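You operate a simulated robot arm through the tools that you are given. There is no shell and no other tool. Be economical: measure what you need, move in short steps, check, and stop when the job is done.

Carry out the task below with a simulated robot arm. There is one attempt and no reset: what you move stays moved.

TASK
Take the orange pad and put it on top of the yellow tin.
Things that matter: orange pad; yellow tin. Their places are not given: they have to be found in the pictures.

It is judged by the outcome, as a careful person would: the job done as asked, and still so three seconds after it is handed in. It fails if anything else is knocked over, pushed out of place, dropped, spilled or broken.

THE ROBOT
A 7-joint arm with a two-finger parallel gripper, fixed in place. Base frame: the origin is at the foot of the arm, x ahead of it, y to its left, z up; the work surface is at about z = 0. Lengths are in mm, angles in rad, forces in N, time in s.
With the tool pointing down near the work surface it reaches from about 220 to 580 mm from the base axis. Its first joint turns from -1.152 to 1.152 rad. Payload 2.5 kg.
Tool frame: the origin (TCP) lies between the finger pads and is the grasp point; the fingertips stand 23 mm ahead of it; z points along the fingers, y is the line along which they close. The gripper opens to 94 mm. The fingers are 38 mm wide and 10 mm thick; the gripper's body (54 by 96 mm) begins 39 mm behind the TCP.
Orientation is told as [roll, pitch, yaw] about the base's x, y, z axes, in that order, counted from this pose: with the fingers straight down and closing along the base's y, the tool's x points along the base's -x, its y along +y and its z along -z.

THE INTERFACE
- The arm moves only by the tool move_arm. Its argument "steps" is a list of rows, each a list of 3 entries, a list of its own where there are three numbers: the shift along the base's x, y, z in units of 500 mm (1.0 is 500 mm), then the turn, a rotation vector about the base's x, y, z in units of 45 degrees (1.0 is 45 degrees), then the finger opening in mm, from 0 to 94. In form: [[[x, y, z], [rx, ry, rz], grip], ...]. A call has 1 to 12 rows; each row is the pose to reach, as a shift and turn from the pose commanded when the call began. A call with a number of a shift or a turn outside -1 to 1 is refused whole. A row lasts 0.2 s, in which the tool goes at most 50 mm and 0.15 rad; a call with a longer step from one row to the next is refused whole, and so is a gripper value outside its range. A pose out of reach is approached as far as the arm can. The call stops where the force on the tool passes 40 N (or 10 N more than at its start, if that is more) or the arm is blocked; 0.2 s more then pass. The fingers move at their own pace (about 108 mm/s each) and stop on an object; they squeeze with about 24 N. The grip force told is the motor's: it shows also when the fingers shut on nothing. Time passes only in rows, and 0.2 s behind the last, so rows that repeat a pose let the fingers close. It gives the time, the measured TCP pose, the force on the tool (base axes), the opening and the grip force at its end, in the units of the frame above (readings bear some noise), and new pictures: "views" is both (left out), scene, wrist or none.
- Cameras (640 x 400 px; columns grow to the right, rows downward): "scene" is fixed at [121, -402.1, 564.3]; the picture's right is [0.83, -0.56, 0.00], its down [-0.22, -0.33, -0.92] and it looks along [0.51, 0.76, -0.39] (base axes); focal length 355 px, centre (320, 200). "wrist" rides on the gripper at [-39, 0, -44] in the tool frame; the picture's right is [0.00, -1.00, 0.00], its down [0.97, 0.00, -0.24] and it looks along [0.24, 0.00, 0.97] (tool axes); focal length 218 px, centre (320, 200).
- pixel_to_xyz(camera, pixels): for up to 12 pixels [column, row] of the newest picture of that camera ("zoom" is the newest enlarged one), the place [x, y, z] in the base frame of the surface seen there, good to about 3 mm. No time passes.
- enlarge(camera, box): a new picture of the part [left, top, right, bottom] of that camera's present view, enlarged. No time passes.
- close_job(): hands the job in; it is judged then, once.

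Work in short steps. Measure before you move; look again where a grasp or a placing could have gone wrong, and mend it. You have 60 turns and 120 pictures in all, the two below and enlarged ones among them. Open the gripper and draw the arm clear of the work before you hand the job in, unless the task says otherwise; then end with one line.

The tools are called after "Emit:" as a command line: name --argument value ..., lists and objects as JSON in quotes. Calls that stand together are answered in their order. move_arm: Moves the arm, as the interface text tells. Its arguments: {"type":"object","properties":{"steps":{"type":"array"},"views":{"type":"string","enum":["both","scene","wrist","none"]}},"required":["steps"]} The other tools are called the same way: pixel_to_xyz (camera, pixels) gives the place of the surface under pixels of a picture; enlarge (camera, box) takes an enlarged picture of a part of a camera's view; close_job () hands the job in.

At the start:

```text
clock: 0.0
tcp_pos: [364.1, 188.4, 356.8]
orientation: [0.0, 0.001, -0.001]
ft_force: [-0.3, -0.5, -0.1]
finger_gap: 94.1
gripper_force: 0.0
```

scene: 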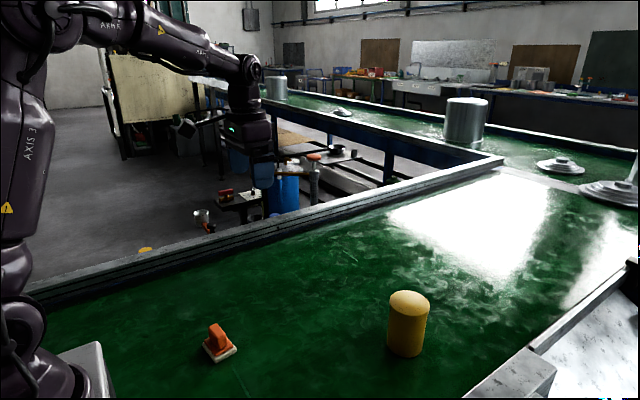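
wrist: 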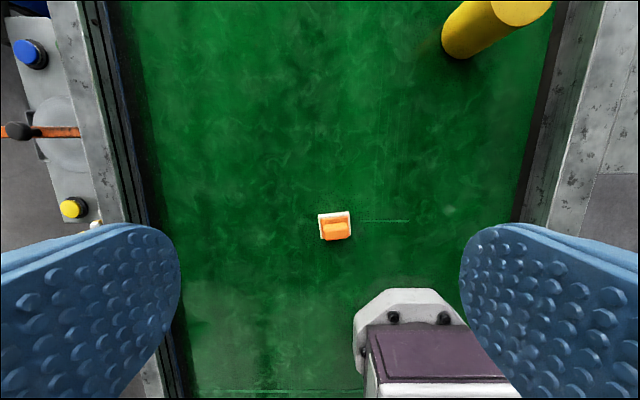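

The orange pad is near scene (219,343), the yellow tin near (408,323). I enlarge both and measure.

Emit:
enlarge --camera "scene" --box '[180, 300, 260, 380]'

Emit:
enlarge --camera "wrist" --box '[290, 190, 380, 260]'

Emit:
pixel_to_xyz --camera "scene" --pixels '[[408, 292], [392, 298], [427, 301], [408, 309], [405, 350], [217, 328], [220, 345], [205, 347], [218, 360], [235, 349]]'

Emit:
pixel_to_xyz --camera "wrist" --pixels '[[321, 216], [348, 214], [351, 236], [322, 238], [335, 230], [335, 218], [335, 237], [520, 10]]'

```text
5.00 times, centred on (220, 340) of scene
```

zoom: 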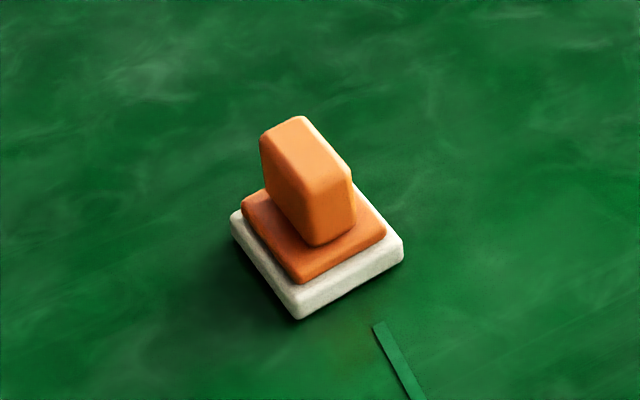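

```text
5.71 times, centred on (335, 225) of wrist
```

zoom: 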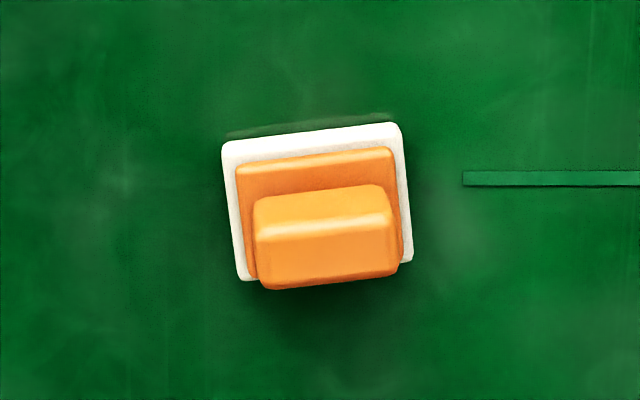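

```text
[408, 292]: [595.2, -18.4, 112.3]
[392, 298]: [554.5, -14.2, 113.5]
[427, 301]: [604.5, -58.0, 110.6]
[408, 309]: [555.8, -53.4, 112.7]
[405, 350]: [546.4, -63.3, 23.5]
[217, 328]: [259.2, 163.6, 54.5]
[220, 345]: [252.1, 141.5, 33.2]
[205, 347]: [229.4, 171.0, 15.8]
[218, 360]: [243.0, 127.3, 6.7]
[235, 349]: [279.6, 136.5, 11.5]
```

```text
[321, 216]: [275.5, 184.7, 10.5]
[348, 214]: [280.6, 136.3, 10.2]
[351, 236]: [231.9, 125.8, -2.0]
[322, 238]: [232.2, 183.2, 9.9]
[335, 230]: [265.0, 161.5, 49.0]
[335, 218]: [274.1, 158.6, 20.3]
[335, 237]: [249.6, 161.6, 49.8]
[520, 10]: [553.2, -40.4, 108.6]
```

The pad's handle runs nearly along y and is about 36 mm long, with its top at z≈54. The tin's top is at about (576,-35,112). Next I enlarge the tin and measure the handle edges.

Emit:
enlarge --camera "scene" --box '[368, 275, 448, 365]'

Emit:
pixel_to_xyz --camera "scene" --pixels '[[213, 325], [218, 323.5], [223.5, 336], [219, 338], [219, 348], [223, 332], [217, 352], [210, 341]]'

Emit:
pixel_to_xyz --camera "wrist" --pixels '[[327, 232], [345, 230], [327, 237], [345, 235], [328, 226], [342, 224], [325, 220], [344, 217], [495, 5], [545, 5], [510, 24]]'

Emit:
pixel_to_xyz --camera "scene" --pixels '[[408, 300], [400, 294], [418, 294], [400, 306], [418, 307], [390, 303], [427, 305], [408, 314], [408, 320], [408, 330], [395, 330], [421, 330]]'

```text
4.44 times, centred on (408, 320) of scene
```

zoom: 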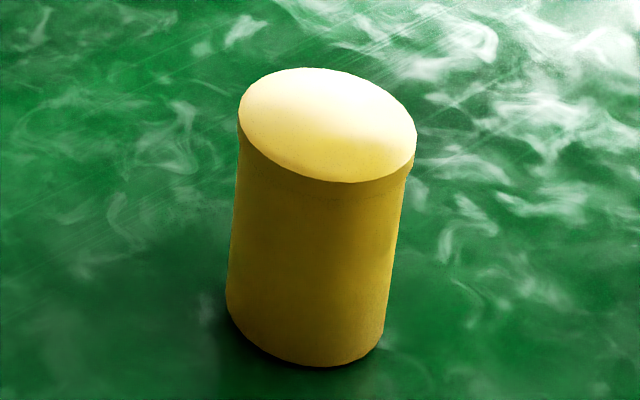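

```text
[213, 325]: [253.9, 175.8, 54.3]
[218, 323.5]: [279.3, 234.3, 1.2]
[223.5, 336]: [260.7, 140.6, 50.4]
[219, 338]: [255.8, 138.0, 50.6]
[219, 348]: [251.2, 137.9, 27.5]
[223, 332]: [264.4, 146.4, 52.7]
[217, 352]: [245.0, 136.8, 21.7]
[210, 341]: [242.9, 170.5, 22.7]
```

```text
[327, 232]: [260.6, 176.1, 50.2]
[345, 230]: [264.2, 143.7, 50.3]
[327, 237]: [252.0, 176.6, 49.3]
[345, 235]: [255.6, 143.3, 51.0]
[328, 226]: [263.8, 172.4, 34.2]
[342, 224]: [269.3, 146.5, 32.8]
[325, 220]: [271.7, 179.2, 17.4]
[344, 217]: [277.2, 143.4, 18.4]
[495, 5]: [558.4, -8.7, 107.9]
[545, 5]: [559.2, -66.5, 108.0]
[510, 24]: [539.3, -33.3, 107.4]
```

```text
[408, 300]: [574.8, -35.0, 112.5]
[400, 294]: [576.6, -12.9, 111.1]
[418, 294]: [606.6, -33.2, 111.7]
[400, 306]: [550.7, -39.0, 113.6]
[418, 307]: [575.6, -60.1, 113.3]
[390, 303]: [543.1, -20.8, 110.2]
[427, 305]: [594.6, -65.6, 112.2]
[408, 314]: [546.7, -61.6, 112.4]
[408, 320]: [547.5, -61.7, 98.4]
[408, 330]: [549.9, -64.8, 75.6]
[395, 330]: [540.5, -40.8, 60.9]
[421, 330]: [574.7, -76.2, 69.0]
```

I'll move to above the handle centre, about (259,160), at z=130, with the yaw turned by 0.11 rad, then look.

Emit:
move_arm --steps '[[[-0.035, -0.0095, -0.075], [0, 0, 0.05], 94], [[-0.07, -0.019, -0.15], [0, 0, 0.1], 94], [[-0.105, -0.0285, -0.225], [0, 0, 0.14], 94], [[-0.14, -0.038, -0.3], [0, 0, 0.14], 94], [[-0.175, -0.0475, -0.375], [0, 0, 0.14], 94], [[-0.21, -0.057, -0.454], [0, 0, 0.14], 94], [[-0.21, -0.057, -0.454], [0, 0, 0.14], 94]]'

```text
clock: 1.6
tcp_pos: [260.6, 160.3, 130.8]
orientation: [-0.001, 0.0, 0.111]
ft_force: [0.0, 0.3, 0.4]
finger_gap: 93.9
gripper_force: 0.0
```

scene: 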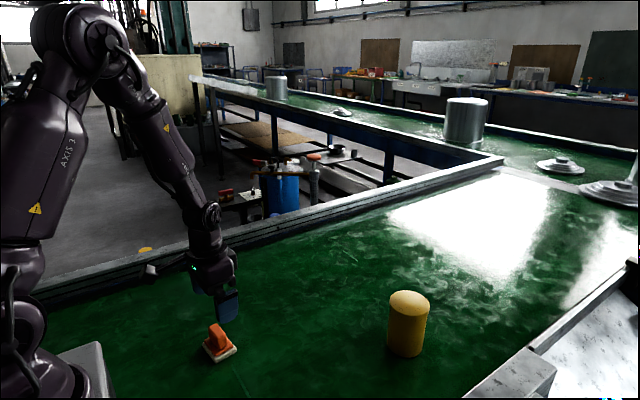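
wrist: 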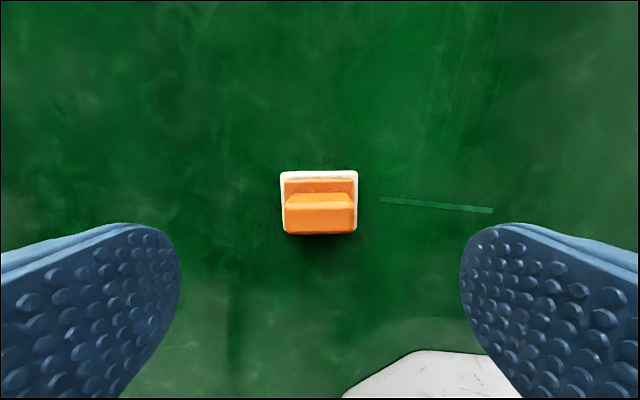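

Emit:
pixel_to_xyz --camera "wrist" --pixels '[[290, 198], [348, 197], [287, 207], [354, 206], [287, 228], [354, 228], [320, 200], [320, 220], [286, 183], [353, 182], [284, 174], [354, 174]]'

```text
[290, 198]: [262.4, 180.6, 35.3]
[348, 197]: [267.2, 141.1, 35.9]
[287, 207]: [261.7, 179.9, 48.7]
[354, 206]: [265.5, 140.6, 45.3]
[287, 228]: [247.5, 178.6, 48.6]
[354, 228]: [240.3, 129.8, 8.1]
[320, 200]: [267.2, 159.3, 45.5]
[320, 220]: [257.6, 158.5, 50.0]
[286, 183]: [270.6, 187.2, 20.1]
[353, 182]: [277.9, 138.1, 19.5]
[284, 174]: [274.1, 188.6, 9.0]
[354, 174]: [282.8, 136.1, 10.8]
```

The handle is centred at about (257,160) and aligned. I'll descend to z≈50, just clear of the base plate's top (about 20), and close.

Emit:
move_arm --steps '[[[-0.006, 0, -0.06], [0, 0, 0], 94], [[-0.006, 0, -0.12], [0, 0, 0], 94], [[-0.006, 0, -0.16], [0, 0, 0], 94], [[-0.006, 0, -0.16], [0, 0, 0], 94], [[-0.006, 0, -0.16], [0, 0, 0], 30], [[-0.006, 0, -0.16], [0, 0, 0], 30], [[-0.006, 0, -0.16], [0, 0, 0], 20], [[-0.006, 0, -0.16], [0, 0, 0], 20]]'

```text
clock: 3.4
tcp_pos: [258.3, 160.9, 49.9]
orientation: [-0.001, 0.0, 0.11]
ft_force: [0.5, -0.2, 0.6]
finger_gap: 43.1
gripper_force: 24.2
```

scene: 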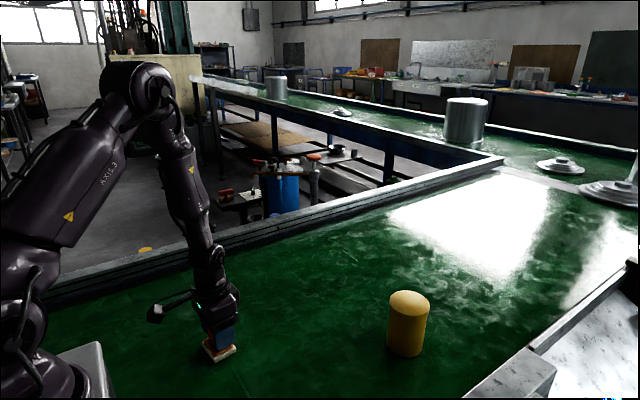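
wrist: 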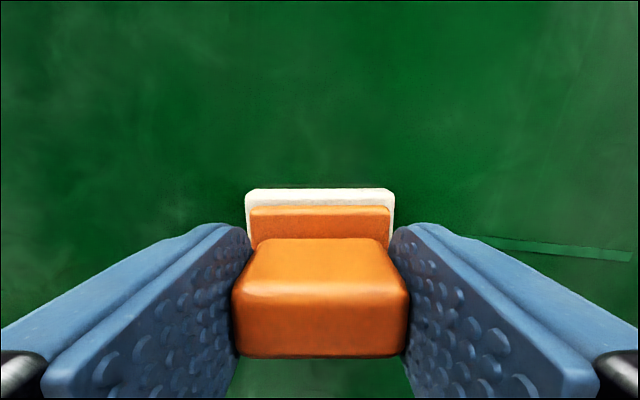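

Gripped at 43 mm, 24 N. I lift 170 mm and check.

Emit:
move_arm --steps '[[[0, 0, 0.03], [0, 0, 0], 20], [[0, 0, 0.1], [0, 0, 0], 20], [[0, 0, 0.18], [0, 0, 0], 20], [[0, 0, 0.26], [0, 0, 0], 20], [[0, 0, 0.34], [0, 0, 0], 20], [[0, 0, 0.34], [0, 0, 0], 20]]'

```text
clock: 4.8
tcp_pos: [256.0, 159.0, 220.9]
orientation: [0.0, 0.0, 0.109]
ft_force: [-0.4, 0.8, -0.8]
finger_gap: 19.8
gripper_force: 0.0
```

scene: 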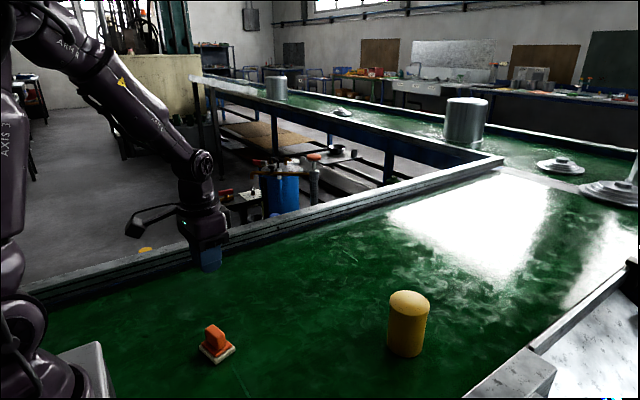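
wrist: 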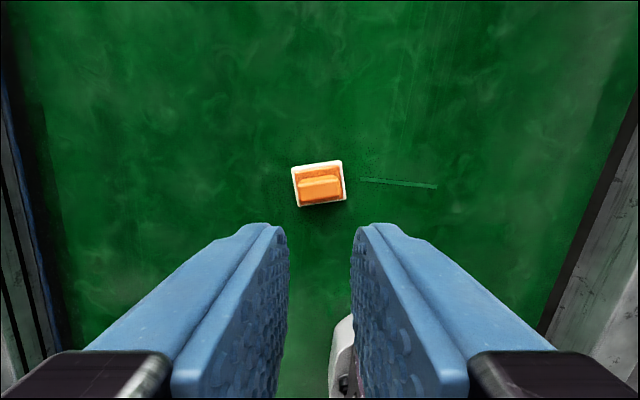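

The pad slipped out of the grip and sits on the surface at wrist (319,185), slightly turned. I measure it closely and will grip across the thin side this time.

Emit:
enlarge --camera "wrist" --box '[280, 150, 360, 215]'

Emit:
enlarge --camera "scene" --box '[185, 310, 250, 370]'

Emit:
pixel_to_xyz --camera "wrist" --pixels '[[299, 187], [340, 182], [301, 198], [341, 195], [320, 183], [320, 192], [294, 168], [341, 162], [297, 206], [345, 198]]'

```text
6.15 times, centred on (320, 182) of wrist
```

zoom: 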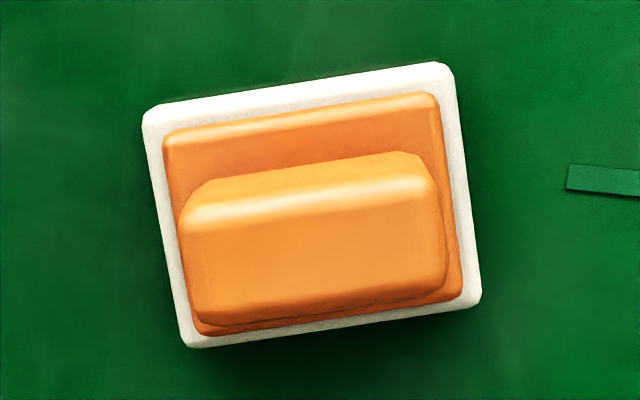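

```text
6.67 times, centred on (218, 340) of scene
```

zoom: 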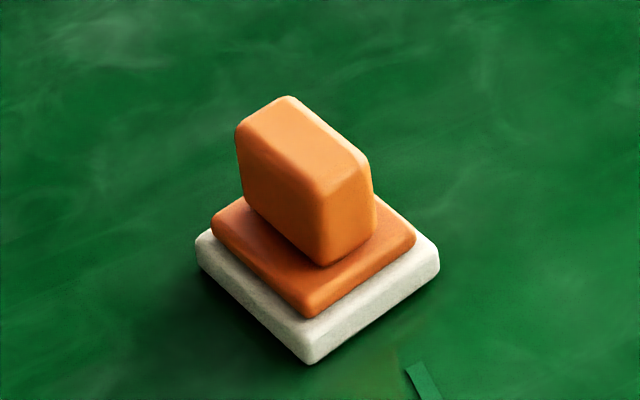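

```text
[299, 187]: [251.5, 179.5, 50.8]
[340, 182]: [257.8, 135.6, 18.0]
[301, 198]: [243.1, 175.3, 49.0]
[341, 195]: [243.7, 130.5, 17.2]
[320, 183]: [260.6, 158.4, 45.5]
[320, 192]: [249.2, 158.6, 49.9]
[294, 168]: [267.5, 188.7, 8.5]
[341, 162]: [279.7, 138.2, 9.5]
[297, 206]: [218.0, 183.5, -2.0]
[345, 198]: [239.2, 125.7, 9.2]
```

The pad is centred near (252,158) with yaw ≈0.25. I turn the tool by about +1.71 rad in stages so the fingers close across the handle's thin side.

Emit:
move_arm --steps '[[[-0.008, -0.002, -0.02], [0, 0, 0.19], 50], [[-0.008, -0.002, -0.04], [0, 0, 0.38], 70], [[-0.008, -0.002, -0.06], [0, 0, 0.57], 70], [[-0.008, -0.002, -0.08], [0, 0, 0.76], 70], [[-0.008, -0.002, -0.1], [0, 0, 0.95], 70]]' --views "none"

Emit:
move_arm --steps '[[[0, 0, 0], [0, 0, 0.19], 70], [[0, 0, 0], [0, 0, 0.38], 70], [[0, 0, 0], [0, 0, 0.57], 70], [[0, 0, 0], [0, 0, 0.76], 70], [[0, 0, 0], [0, 0, 0.95], 70]]' --views "none"

Emit:
move_arm --steps '[[[0, 0, 0], [0, 0, 0.18], 70], [[0, 0, -0.03], [0, 0, 0.28], 70], [[0, 0, -0.06], [0, 0, 0.28], 70], [[0, 0, -0.06], [0, 0, 0.28], 70]]'

```text
clock: 6.0
tcp_pos: [253.5, 158.7, 169.8]
orientation: [0.0, 0.0, 0.859]
ft_force: [0.3, 0.0, -0.5]
finger_gap: 70.1
gripper_force: 0.1
```

```text
clock: 7.2
tcp_pos: [253.2, 157.9, 169.8]
orientation: [0.0, -0.001, 1.604]
ft_force: [0.0, 0.3, 0.7]
finger_gap: 69.9
gripper_force: 0.1
```

```text
clock: 8.2
tcp_pos: [252.5, 158.7, 140.1]
orientation: [-0.001, -0.001, 1.822]
ft_force: [-0.2, -0.5, -0.4]
finger_gap: 70.1
gripper_force: 0.0
```

scene: 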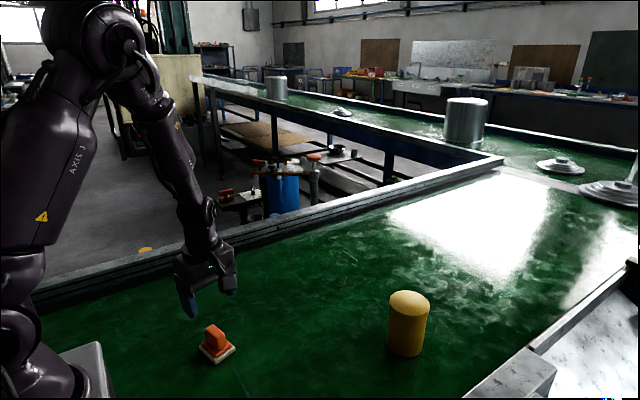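
wrist: 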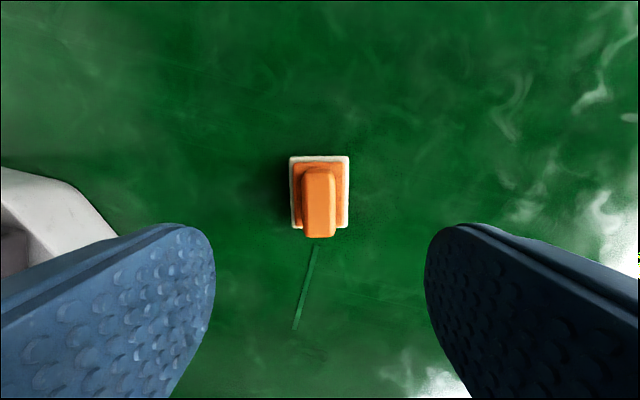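

Well aligned. I measure the handle along its length and the plate's top before descending.

Emit:
pixel_to_xyz --camera "wrist" --pixels '[[318, 177], [318, 190], [319, 210], [320, 228], [308, 200], [331, 200], [308, 228], [333, 228], [298, 200], [343, 200], [298, 220], [344, 220]]'

Emit:
enlarge --camera "wrist" --box '[270, 140, 370, 250]'

```text
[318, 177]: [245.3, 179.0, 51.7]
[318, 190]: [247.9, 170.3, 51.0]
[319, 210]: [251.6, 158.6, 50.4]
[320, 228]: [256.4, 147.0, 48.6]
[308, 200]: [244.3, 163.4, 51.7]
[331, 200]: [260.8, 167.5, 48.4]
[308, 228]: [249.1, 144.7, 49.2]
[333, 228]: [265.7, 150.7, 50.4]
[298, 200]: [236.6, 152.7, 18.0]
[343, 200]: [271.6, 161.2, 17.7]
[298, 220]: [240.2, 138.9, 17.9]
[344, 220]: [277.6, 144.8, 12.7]
```

```text
3.64 times, centred on (320, 195) of wrist
```

zoom: 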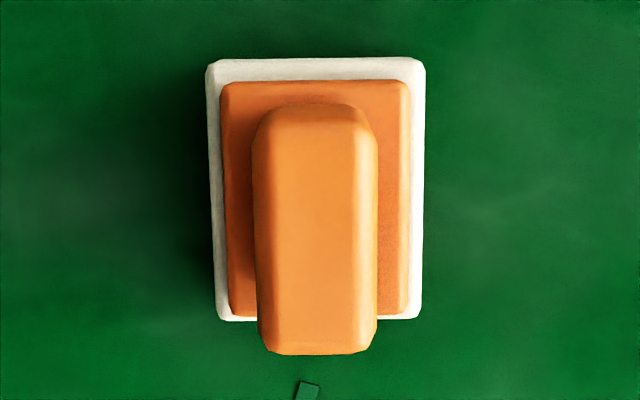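

Handle centre is (252,159), plate top z≈18. I descend to z=45, close fully, then lift slowly by 10 mm to test.

Emit:
move_arm --steps '[[[0, 0.001, -0.07], [0, 0, 0], 70], [[0, 0.001, -0.14], [0, 0, 0], 70], [[0, 0.001, -0.19], [0, 0, 0], 70], [[0, 0.001, -0.19], [0, 0, 0], 70], [[0, 0.001, -0.19], [0, 0, 0], 0], [[0, 0.001, -0.19], [0, 0, 0], 0], [[0, 0.001, -0.19], [0, 0, 0], 0], [[0, 0.001, -0.19], [0, 0, 0], 0]]' --views "wrist"

Emit:
move_arm --steps '[[[0, 0, 0.01], [0, 0, 0], 0], [[0, 0, 0.02], [0, 0, 0], 0], [[0, 0, 0.03], [0, 0, 0], 0], [[0, 0, 0.04], [0, 0, 0], 0], [[0, 0, 0.04], [0, 0, 0], 0], [[0, 0, 0.04], [0, 0, 0], 0]]'

```text
clock: 10.0
tcp_pos: [253.0, 158.5, 47.4]
orientation: [-0.001, -0.001, 1.822]
ft_force: [-0.5, -0.1, -0.1]
finger_gap: 21.6
gripper_force: 24.1
```

wrist: 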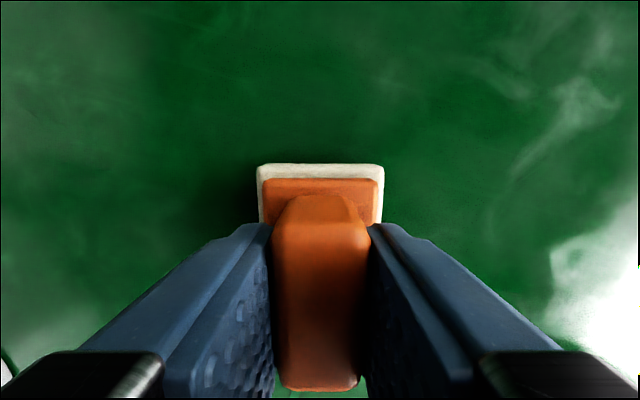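

```text
clock: 11.4
tcp_pos: [252.5, 157.8, 67.8]
orientation: [0.0, 0.001, 1.822]
ft_force: [0.2, 0.3, -1.2]
finger_gap: 21.4
gripper_force: 23.8
```

scene: 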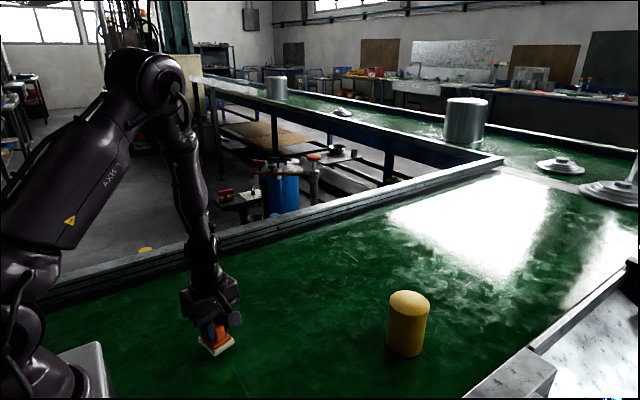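
wrist: 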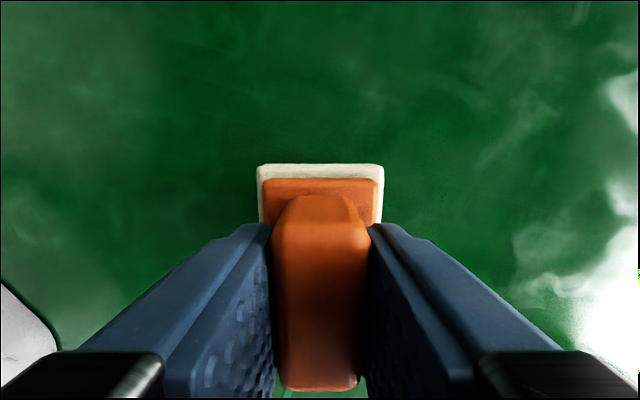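

The pad is held, with identical wrist geometry after the lift. I lift gently to z≈220.

Emit:
move_arm --steps '[[[0, 0, 0.02], [0, 0, 0], 0], [[0, 0, 0.045], [0, 0, 0], 0], [[0, 0, 0.075], [0, 0, 0], 0], [[0, 0, 0.105], [0, 0, 0], 0], [[0, 0, 0.135], [0, 0, 0], 0], [[0, 0, 0.165], [0, 0, 0], 0], [[0, 0, 0.195], [0, 0, 0], 0], [[0, 0, 0.225], [0, 0, 0], 0], [[0, 0, 0.255], [0, 0, 0], 0], [[0, 0, 0.28], [0, 0, 0], 0], [[0, 0, 0.3], [0, 0, 0], 0], [[0, 0, 0.3], [0, 0, 0], 0]]' --views "wrist"

```text
clock: 14.0
tcp_pos: [251.5, 158.8, 215.2]
orientation: [0.0, 0.001, 1.823]
ft_force: [-0.7, 0.1, 0.3]
finger_gap: 21.5
gripper_force: 24.0
```

wrist: 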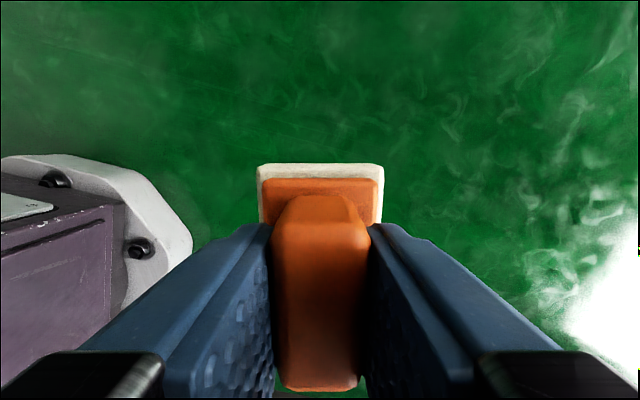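

Still held. I carry it toward the tin, stopping over (545,-30) to check.

Emit:
move_arm --steps '[[[0.025, -0.016, 0], [0, 0, 0], 0], [[0.07, -0.045, 0], [0, 0, 0], 0], [[0.13, -0.084, 0], [0, 0, 0], 0], [[0.19, -0.122, 0], [0, 0, 0], 0], [[0.25, -0.161, 0], [0, 0, 0], 0], [[0.31, -0.2, 0], [0, 0, 0], 0], [[0.37, -0.238, 0], [0, 0, 0], 0], [[0.43, -0.277, 0], [0, 0, 0], 0], [[0.49, -0.316, 0], [0, 0, 0], 0], [[0.54, -0.348, 0], [0, 0, 0], 0], [[0.575, -0.37, 0], [0, 0, 0], 0], [[0.587, -0.378, 0], [0, 0, 0], 0]]'

```text
clock: 16.6
tcp_pos: [547.6, -31.0, 214.9]
orientation: [0.0, 0.001, 1.821]
ft_force: [0.1, -1.1, -1.1]
finger_gap: 21.2
gripper_force: 24.3
```

scene: 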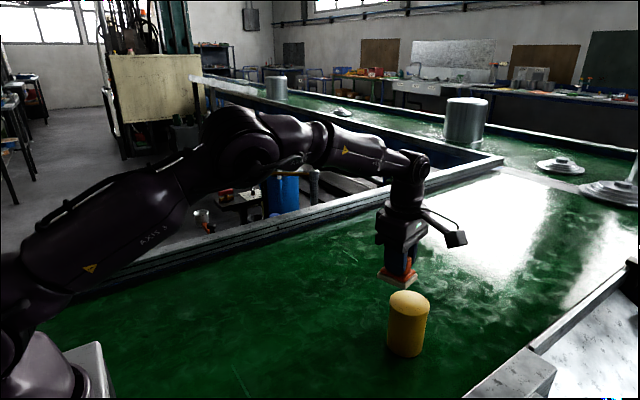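
wrist: 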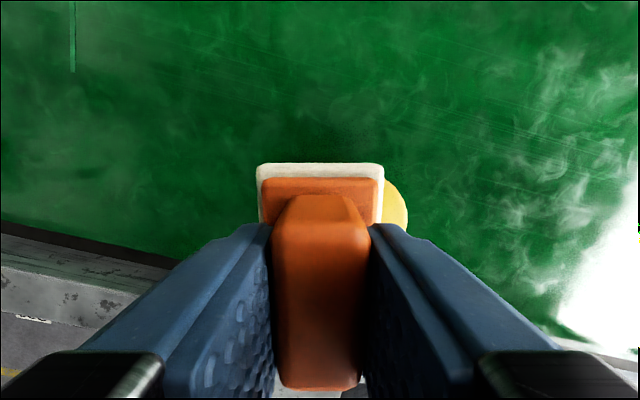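

Still held. I enlarge the tin and pad to fix the rim positions.

Emit:
enlarge --camera "scene" --box '[368, 255, 448, 325]'

```text
5.71 times, centred on (408, 290) of scene
```

zoom: 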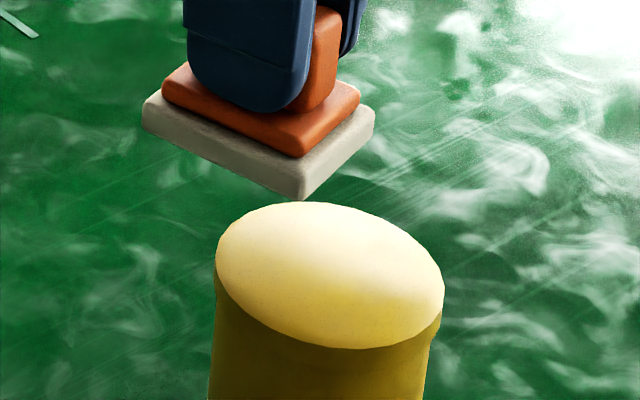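

Emit:
pixel_to_xyz --camera "zoom" --pixels '[[219, 250], [232, 220], [260, 208], [300, 205], [360, 215], [410, 240], [438, 275], [440, 305], [415, 333], [350, 345], [290, 330], [240, 295]]'

Emit:
pixel_to_xyz --camera "wrist" --pixels '[[389, 184], [398, 190], [404, 205], [405, 220], [260, 166], [381, 167], [320, 200]]'

Emit:
pixel_to_xyz --camera "zoom" --pixels '[[148, 105], [295, 185], [370, 118], [143, 125], [297, 197], [372, 130]]'

```text
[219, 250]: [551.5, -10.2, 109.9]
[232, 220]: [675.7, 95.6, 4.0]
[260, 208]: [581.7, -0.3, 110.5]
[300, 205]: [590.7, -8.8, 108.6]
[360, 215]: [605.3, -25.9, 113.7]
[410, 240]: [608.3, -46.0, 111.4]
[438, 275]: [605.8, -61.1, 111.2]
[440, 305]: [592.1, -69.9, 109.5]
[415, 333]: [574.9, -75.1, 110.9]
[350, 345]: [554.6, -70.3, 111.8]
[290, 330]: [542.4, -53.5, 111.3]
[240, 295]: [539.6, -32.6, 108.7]
```

```text
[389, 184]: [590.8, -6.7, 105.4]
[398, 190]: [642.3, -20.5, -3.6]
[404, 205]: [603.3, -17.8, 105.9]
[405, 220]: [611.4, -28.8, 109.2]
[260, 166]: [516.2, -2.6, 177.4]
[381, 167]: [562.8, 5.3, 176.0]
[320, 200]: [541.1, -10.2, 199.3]
```

```text
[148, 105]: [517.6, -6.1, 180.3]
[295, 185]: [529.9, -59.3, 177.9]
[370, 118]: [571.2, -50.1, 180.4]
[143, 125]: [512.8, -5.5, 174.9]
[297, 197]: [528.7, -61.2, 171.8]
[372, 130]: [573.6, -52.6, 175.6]
```

Tin centre is (574,-38), radius ≈36, z≈111. The pad's base centre is about (545,-27), so I shift (+29,-11), then lower part-way.

Emit:
move_arm --steps '[[[0.02, -0.008, 0], [0, 0, 0], 0], [[0.04, -0.015, 0], [0, 0, 0], 0], [[0.058, -0.022, 0], [0, 0, 0], 0], [[0.058, -0.022, -0.02], [0, 0, 0], 0], [[0.058, -0.022, -0.04], [0, 0, 0], 0], [[0.058, -0.022, -0.06], [0, 0, 0], 0], [[0.058, -0.022, -0.08], [0, 0, 0], 0], [[0.058, -0.022, -0.08], [0, 0, 0], 0]]'

Emit:
enlarge --camera "scene" --box '[368, 255, 448, 325]'

```text
clock: 18.4
tcp_pos: [575.0, -41.3, 176.1]
orientation: [0.0, -0.001, 1.821]
ft_force: [0.2, -0.3, -1.3]
finger_gap: 21.6
gripper_force: 23.6
```

scene: 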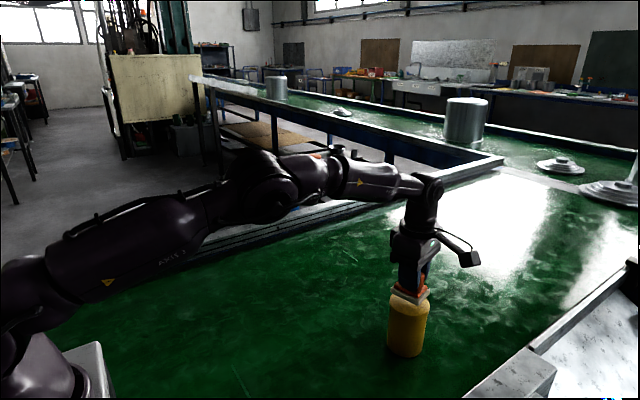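
wrist: 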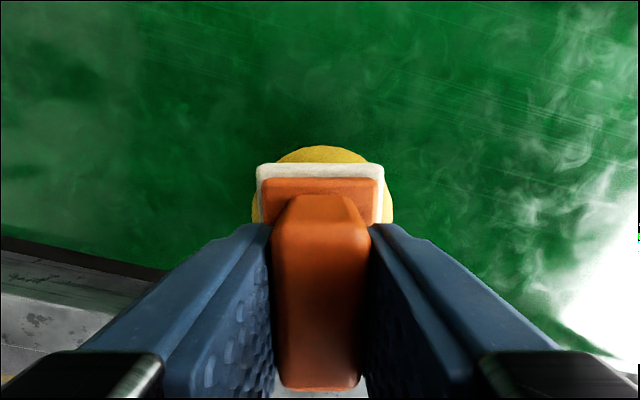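

```text
5.71 times, centred on (408, 290) of scene
```

zoom: 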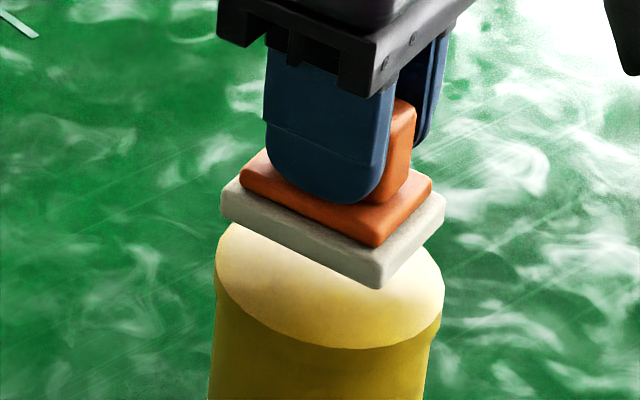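

Centred. About 16 mm remain; I lower in fine steps.

Emit:
move_arm --steps '[[[0, 0, -0.01], [0, 0, 0], 0], [[0, 0, -0.018], [0, 0, 0], 0], [[0, 0, -0.022], [0, 0, 0], 0], [[0, 0, -0.025], [0, 0, 0], 0], [[0, 0, -0.028], [0, 0, 0], 0], [[0, 0, -0.028], [0, 0, 0], 0]]'

Emit:
enlarge --camera "scene" --box '[368, 255, 448, 325]'

```text
clock: 19.8
tcp_pos: [574.4, -40.5, 161.7]
orientation: [-0.001, -0.001, 1.821]
ft_force: [-0.2, -0.3, -0.6]
finger_gap: 21.5
gripper_force: 24.2
```

scene: 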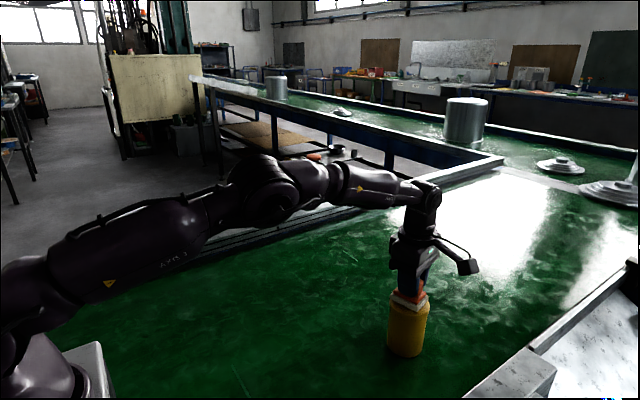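
wrist: 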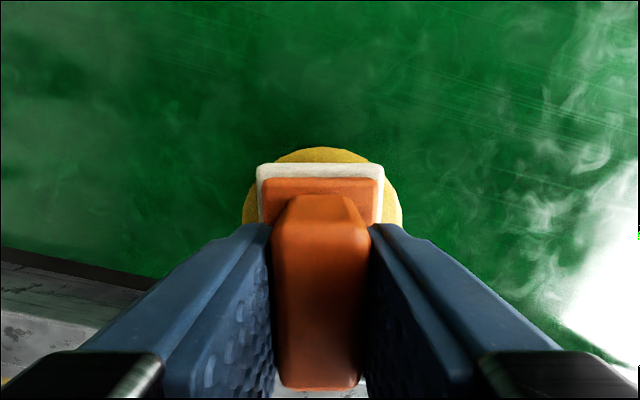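

```text
5.71 times, centred on (408, 290) of scene
```

zoom: 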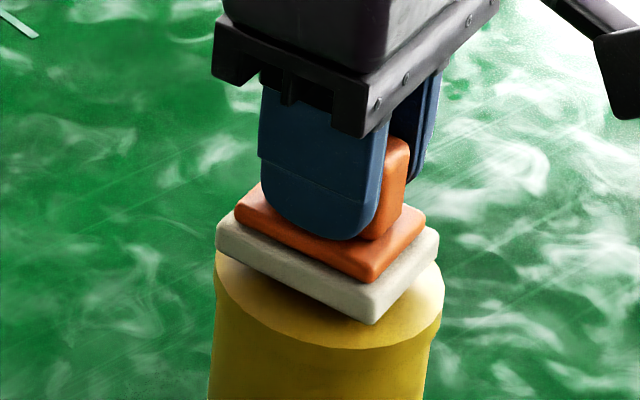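

No contact force yet; I continue down 3 mm in 1 mm rows.

Emit:
move_arm --steps '[[[0, 0, -0.002], [0, 0, 0], 0], [[0, 0, -0.004], [0, 0, 0], 0], [[0, 0, -0.004], [0, 0, 0], 0]]' --views "none"

Emit:
move_arm --steps '[[[0, 0, -0.002], [0, 0, 0], 0], [[0, 0, -0.002], [0, 0, 0], 0]]' --views "scene"

Emit:
enlarge --camera "scene" --box '[368, 255, 448, 325]'

```text
clock: 20.6
tcp_pos: [574.9, -40.3, 160.0]
orientation: [0.001, -0.001, 1.824]
ft_force: [-0.2, -0.7, -0.8]
finger_gap: 21.3
gripper_force: 24.1
```

```text
clock: 21.2
tcp_pos: [575.7, -40.5, 159.2]
orientation: [0.001, 0.001, 1.822]
ft_force: [0.4, -0.5, -0.2]
finger_gap: 21.1
gripper_force: 24.0
```

scene: 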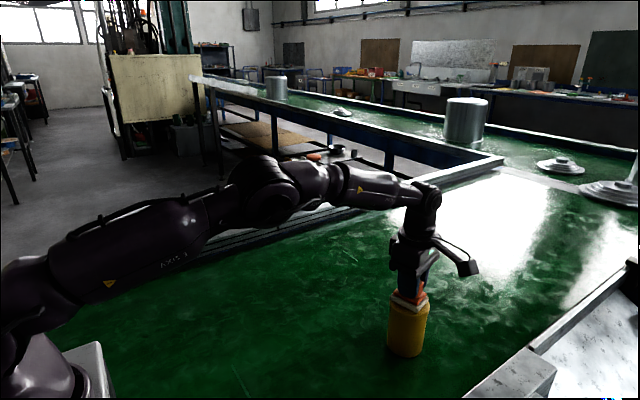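

```text
5.71 times, centred on (408, 290) of scene
```

zoom: 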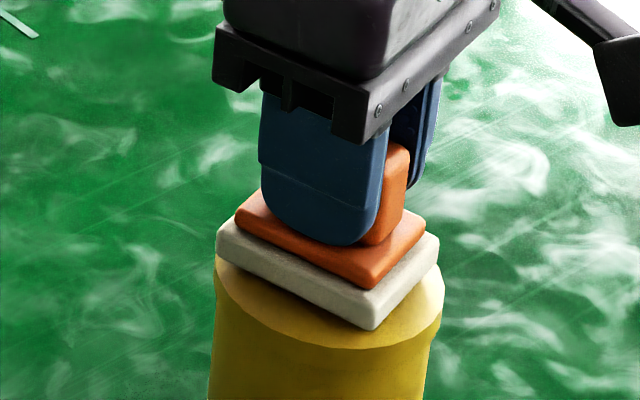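

Still no force, though it's very close. I continue in 1 mm steps with readings.

Emit:
move_arm --steps '[[[0, 0, -0.002], [0, 0, 0], 0], [[0, 0, -0.002], [0, 0, 0], 0]]' --views "none"

Emit:
move_arm --steps '[[[0, 0, -0.002], [0, 0, 0], 0], [[0, 0, -0.002], [0, 0, 0], 0]]' --views "none"

Emit:
enlarge --camera "scene" --box '[368, 255, 448, 325]'

```text
clock: 21.8
tcp_pos: [576.4, -42.3, 157.0]
orientation: [0.001, -0.001, 1.821]
ft_force: [0.4, -0.3, 0.1]
finger_gap: 21.4
gripper_force: 23.5
```

```text
clock: 22.4
tcp_pos: [574.7, -40.8, 156.4]
orientation: [0.0, -0.002, 1.824]
ft_force: [0.2, 0.4, -0.4]
finger_gap: 21.4
gripper_force: 23.5
```

```text
5.71 times, centred on (408, 290) of scene
```

zoom: 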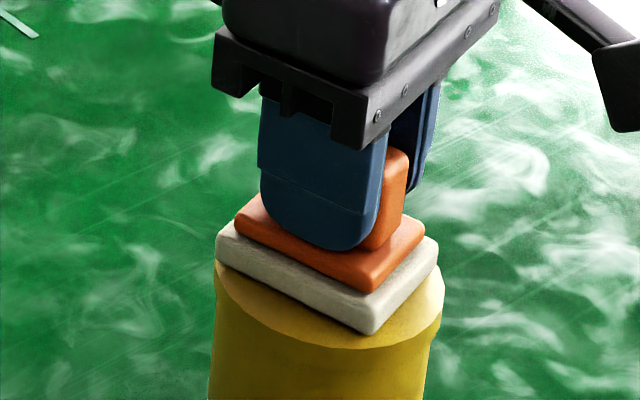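

Emit:
move_arm --steps '[[[0, 0, -0.002], [0, 0, 0], 0], [[0, 0, -0.002], [0, 0, 0], 0]]' --views "none"

Emit:
move_arm --steps '[[[0, 0, -0.002], [0, 0, 0], 0], [[0, 0, -0.002], [0, 0, 0], 0]]' --views "wrist"

Emit:
enlarge --camera "scene" --box '[368, 255, 448, 325]'

```text
clock: 23.0
tcp_pos: [575.6, -40.8, 156.5]
orientation: [-0.001, 0.001, 1.822]
ft_force: [-3.0, 0.2, 9.1]
finger_gap: 21.1
gripper_force: 24.1
```

```text
clock: 23.6
tcp_pos: [576.1, -41.0, 156.4]
orientation: [-0.004, 0.002, 1.822]
ft_force: [-3.0, -0.1, 18.8]
finger_gap: 21.6
gripper_force: 24.2
```

wrist: 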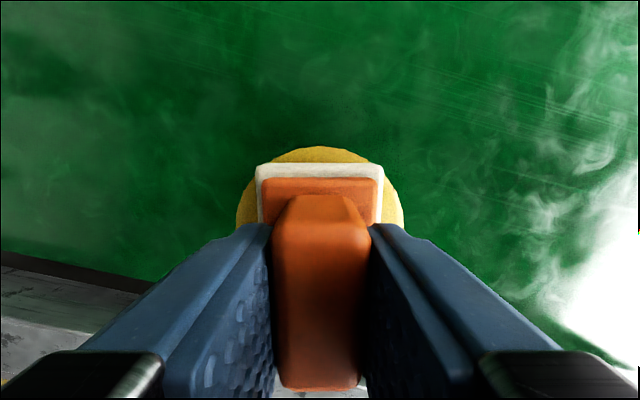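

```text
5.71 times, centred on (408, 290) of scene
```

zoom: 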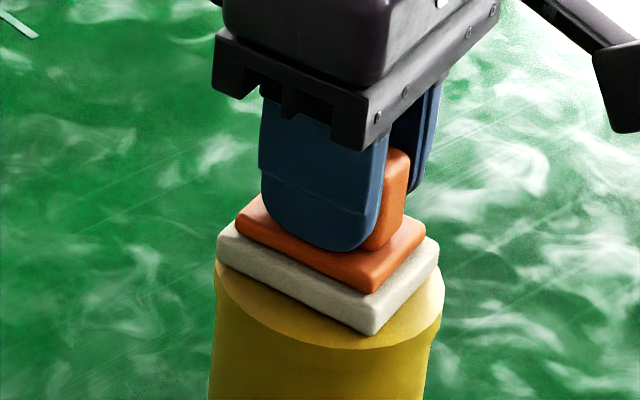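

Contact (19 N). I ease up 1.6 mm to relieve the force, then open the fingers modestly.

Emit:
move_arm --steps '[[[0, 0, 0.0032], [0, 0, 0], 0], [[0, 0, 0.0032], [0, 0, 0], 0], [[0, 0, 0.0032], [0, 0, 0], 26], [[0, 0, 0.0032], [0, 0, 0], 40], [[0, 0, 0.0032], [0, 0, 0], 50], [[0, 0, 0.0032], [0, 0, 0], 50]]'

```text
clock: 25.0
tcp_pos: [576.8, -41.6, 156.9]
orientation: [0.0, -0.001, 1.821]
ft_force: [-0.6, -1.7, -1.4]
finger_gap: 49.9
gripper_force: 0.0
```

scene: 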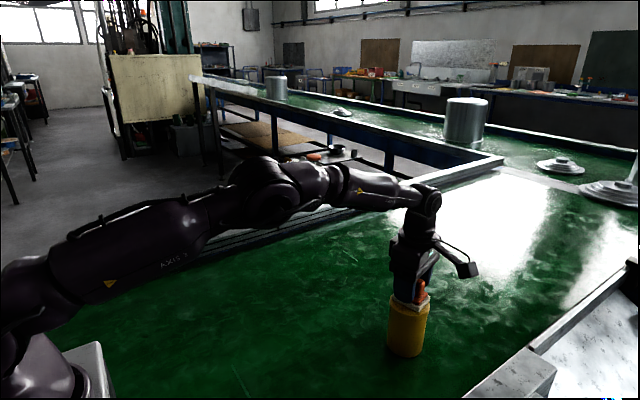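
wrist: 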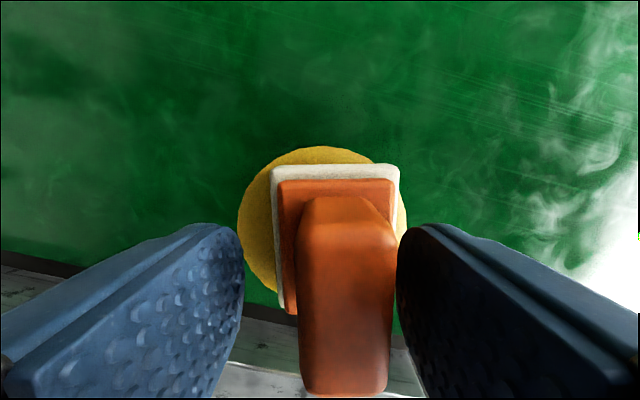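

The fingers are open, but the pad shifted slightly toward the right-hand finger (wrist column 345). I look closer before retreating.

Emit:
enlarge --camera "scene" --box '[368, 255, 448, 325]'

Emit:
enlarge --camera "wrist" --box '[220, 130, 440, 320]'

```text
5.71 times, centred on (408, 290) of scene
```

zoom: 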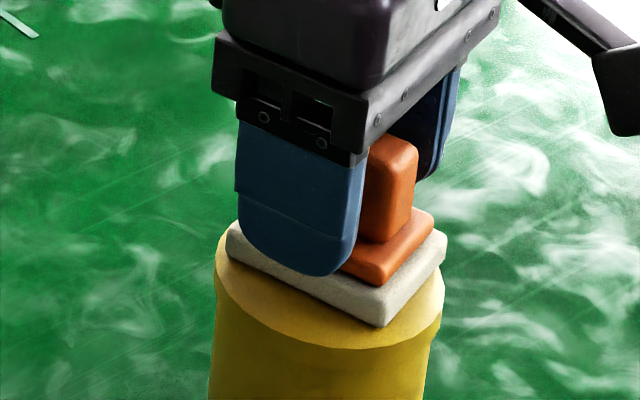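

```text
2.11 times, centred on (330, 225) of wrist
```

zoom: 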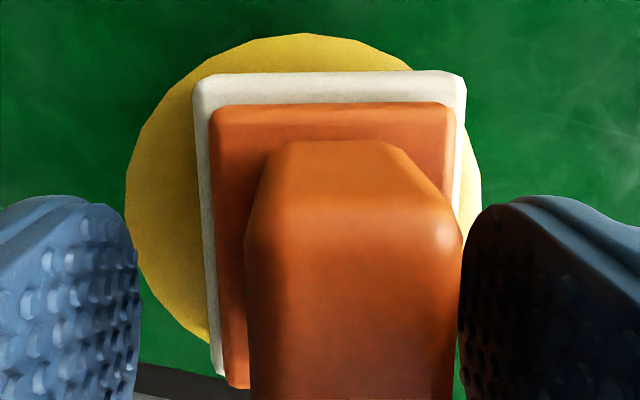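

The pad sits flat on the tin, about 6 mm off centre and well supported, with clearance on both sides of the handle. I retreat straight up.

Emit:
move_arm --steps '[[[0, 0, 0.01], [0, 0, 0], 50], [[0, 0, 0.03], [0, 0, 0], 50], [[0, 0, 0.06], [0, 0, 0], 50], [[0, 0, 0.1], [0, 0, 0], 50], [[0, 0, 0.14], [0, 0, 0], 50], [[-0.03, 0, 0.2], [0, 0, 0], 50], [[-0.08, 0, 0.24], [0, 0, 0], 50], [[-0.16, 0, 0.26], [0, 0, 0], 50], [[-0.24, 0, 0.26], [0, 0, 0], 50]]'

Emit:
enlarge --camera "scene" --box '[368, 265, 448, 365]'

```text
clock: 27.0
tcp_pos: [453.3, -40.9, 285.1]
orientation: [0.0, -0.001, 1.82]
ft_force: [-0.6, 0.7, -0.6]
finger_gap: 50.2
gripper_force: 0.1
```

scene: 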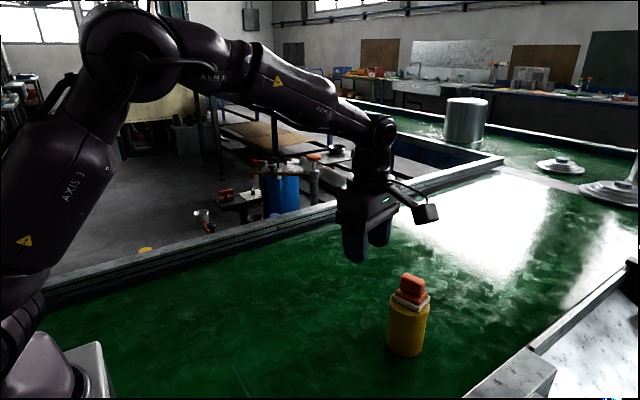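
wrist: 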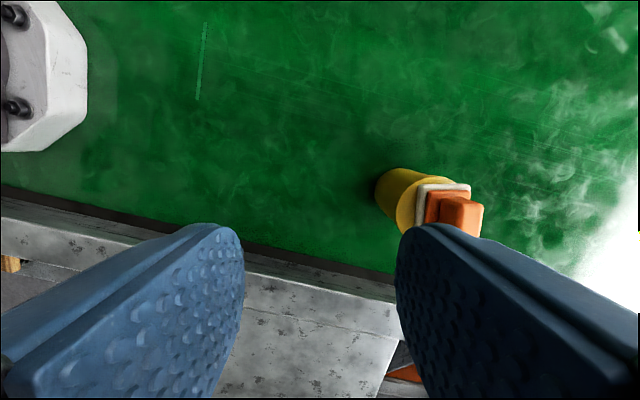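

```text
4.00 times, centred on (408, 315) of scene
```

zoom: 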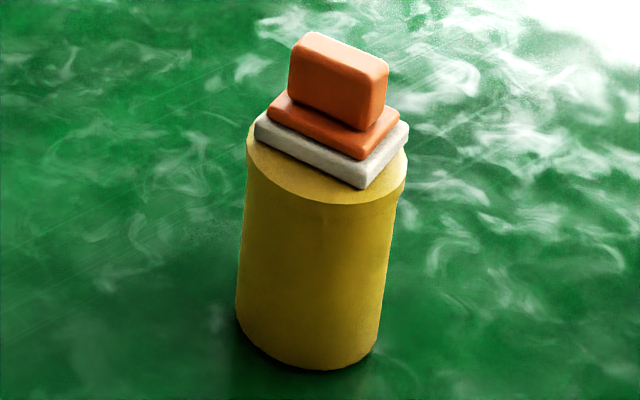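

The pad rests flat and stable on the upright tin, and the arm is clear with the gripper open. I hand it in.

Emit:
close_job

```text
The job is handed in.
```

The orange pad is on top of the yellow tin, sitting flat about 6 mm off centre; my first grip slipped and nudged the pad a few millimetres, but the second held and nothing else was disturbed.
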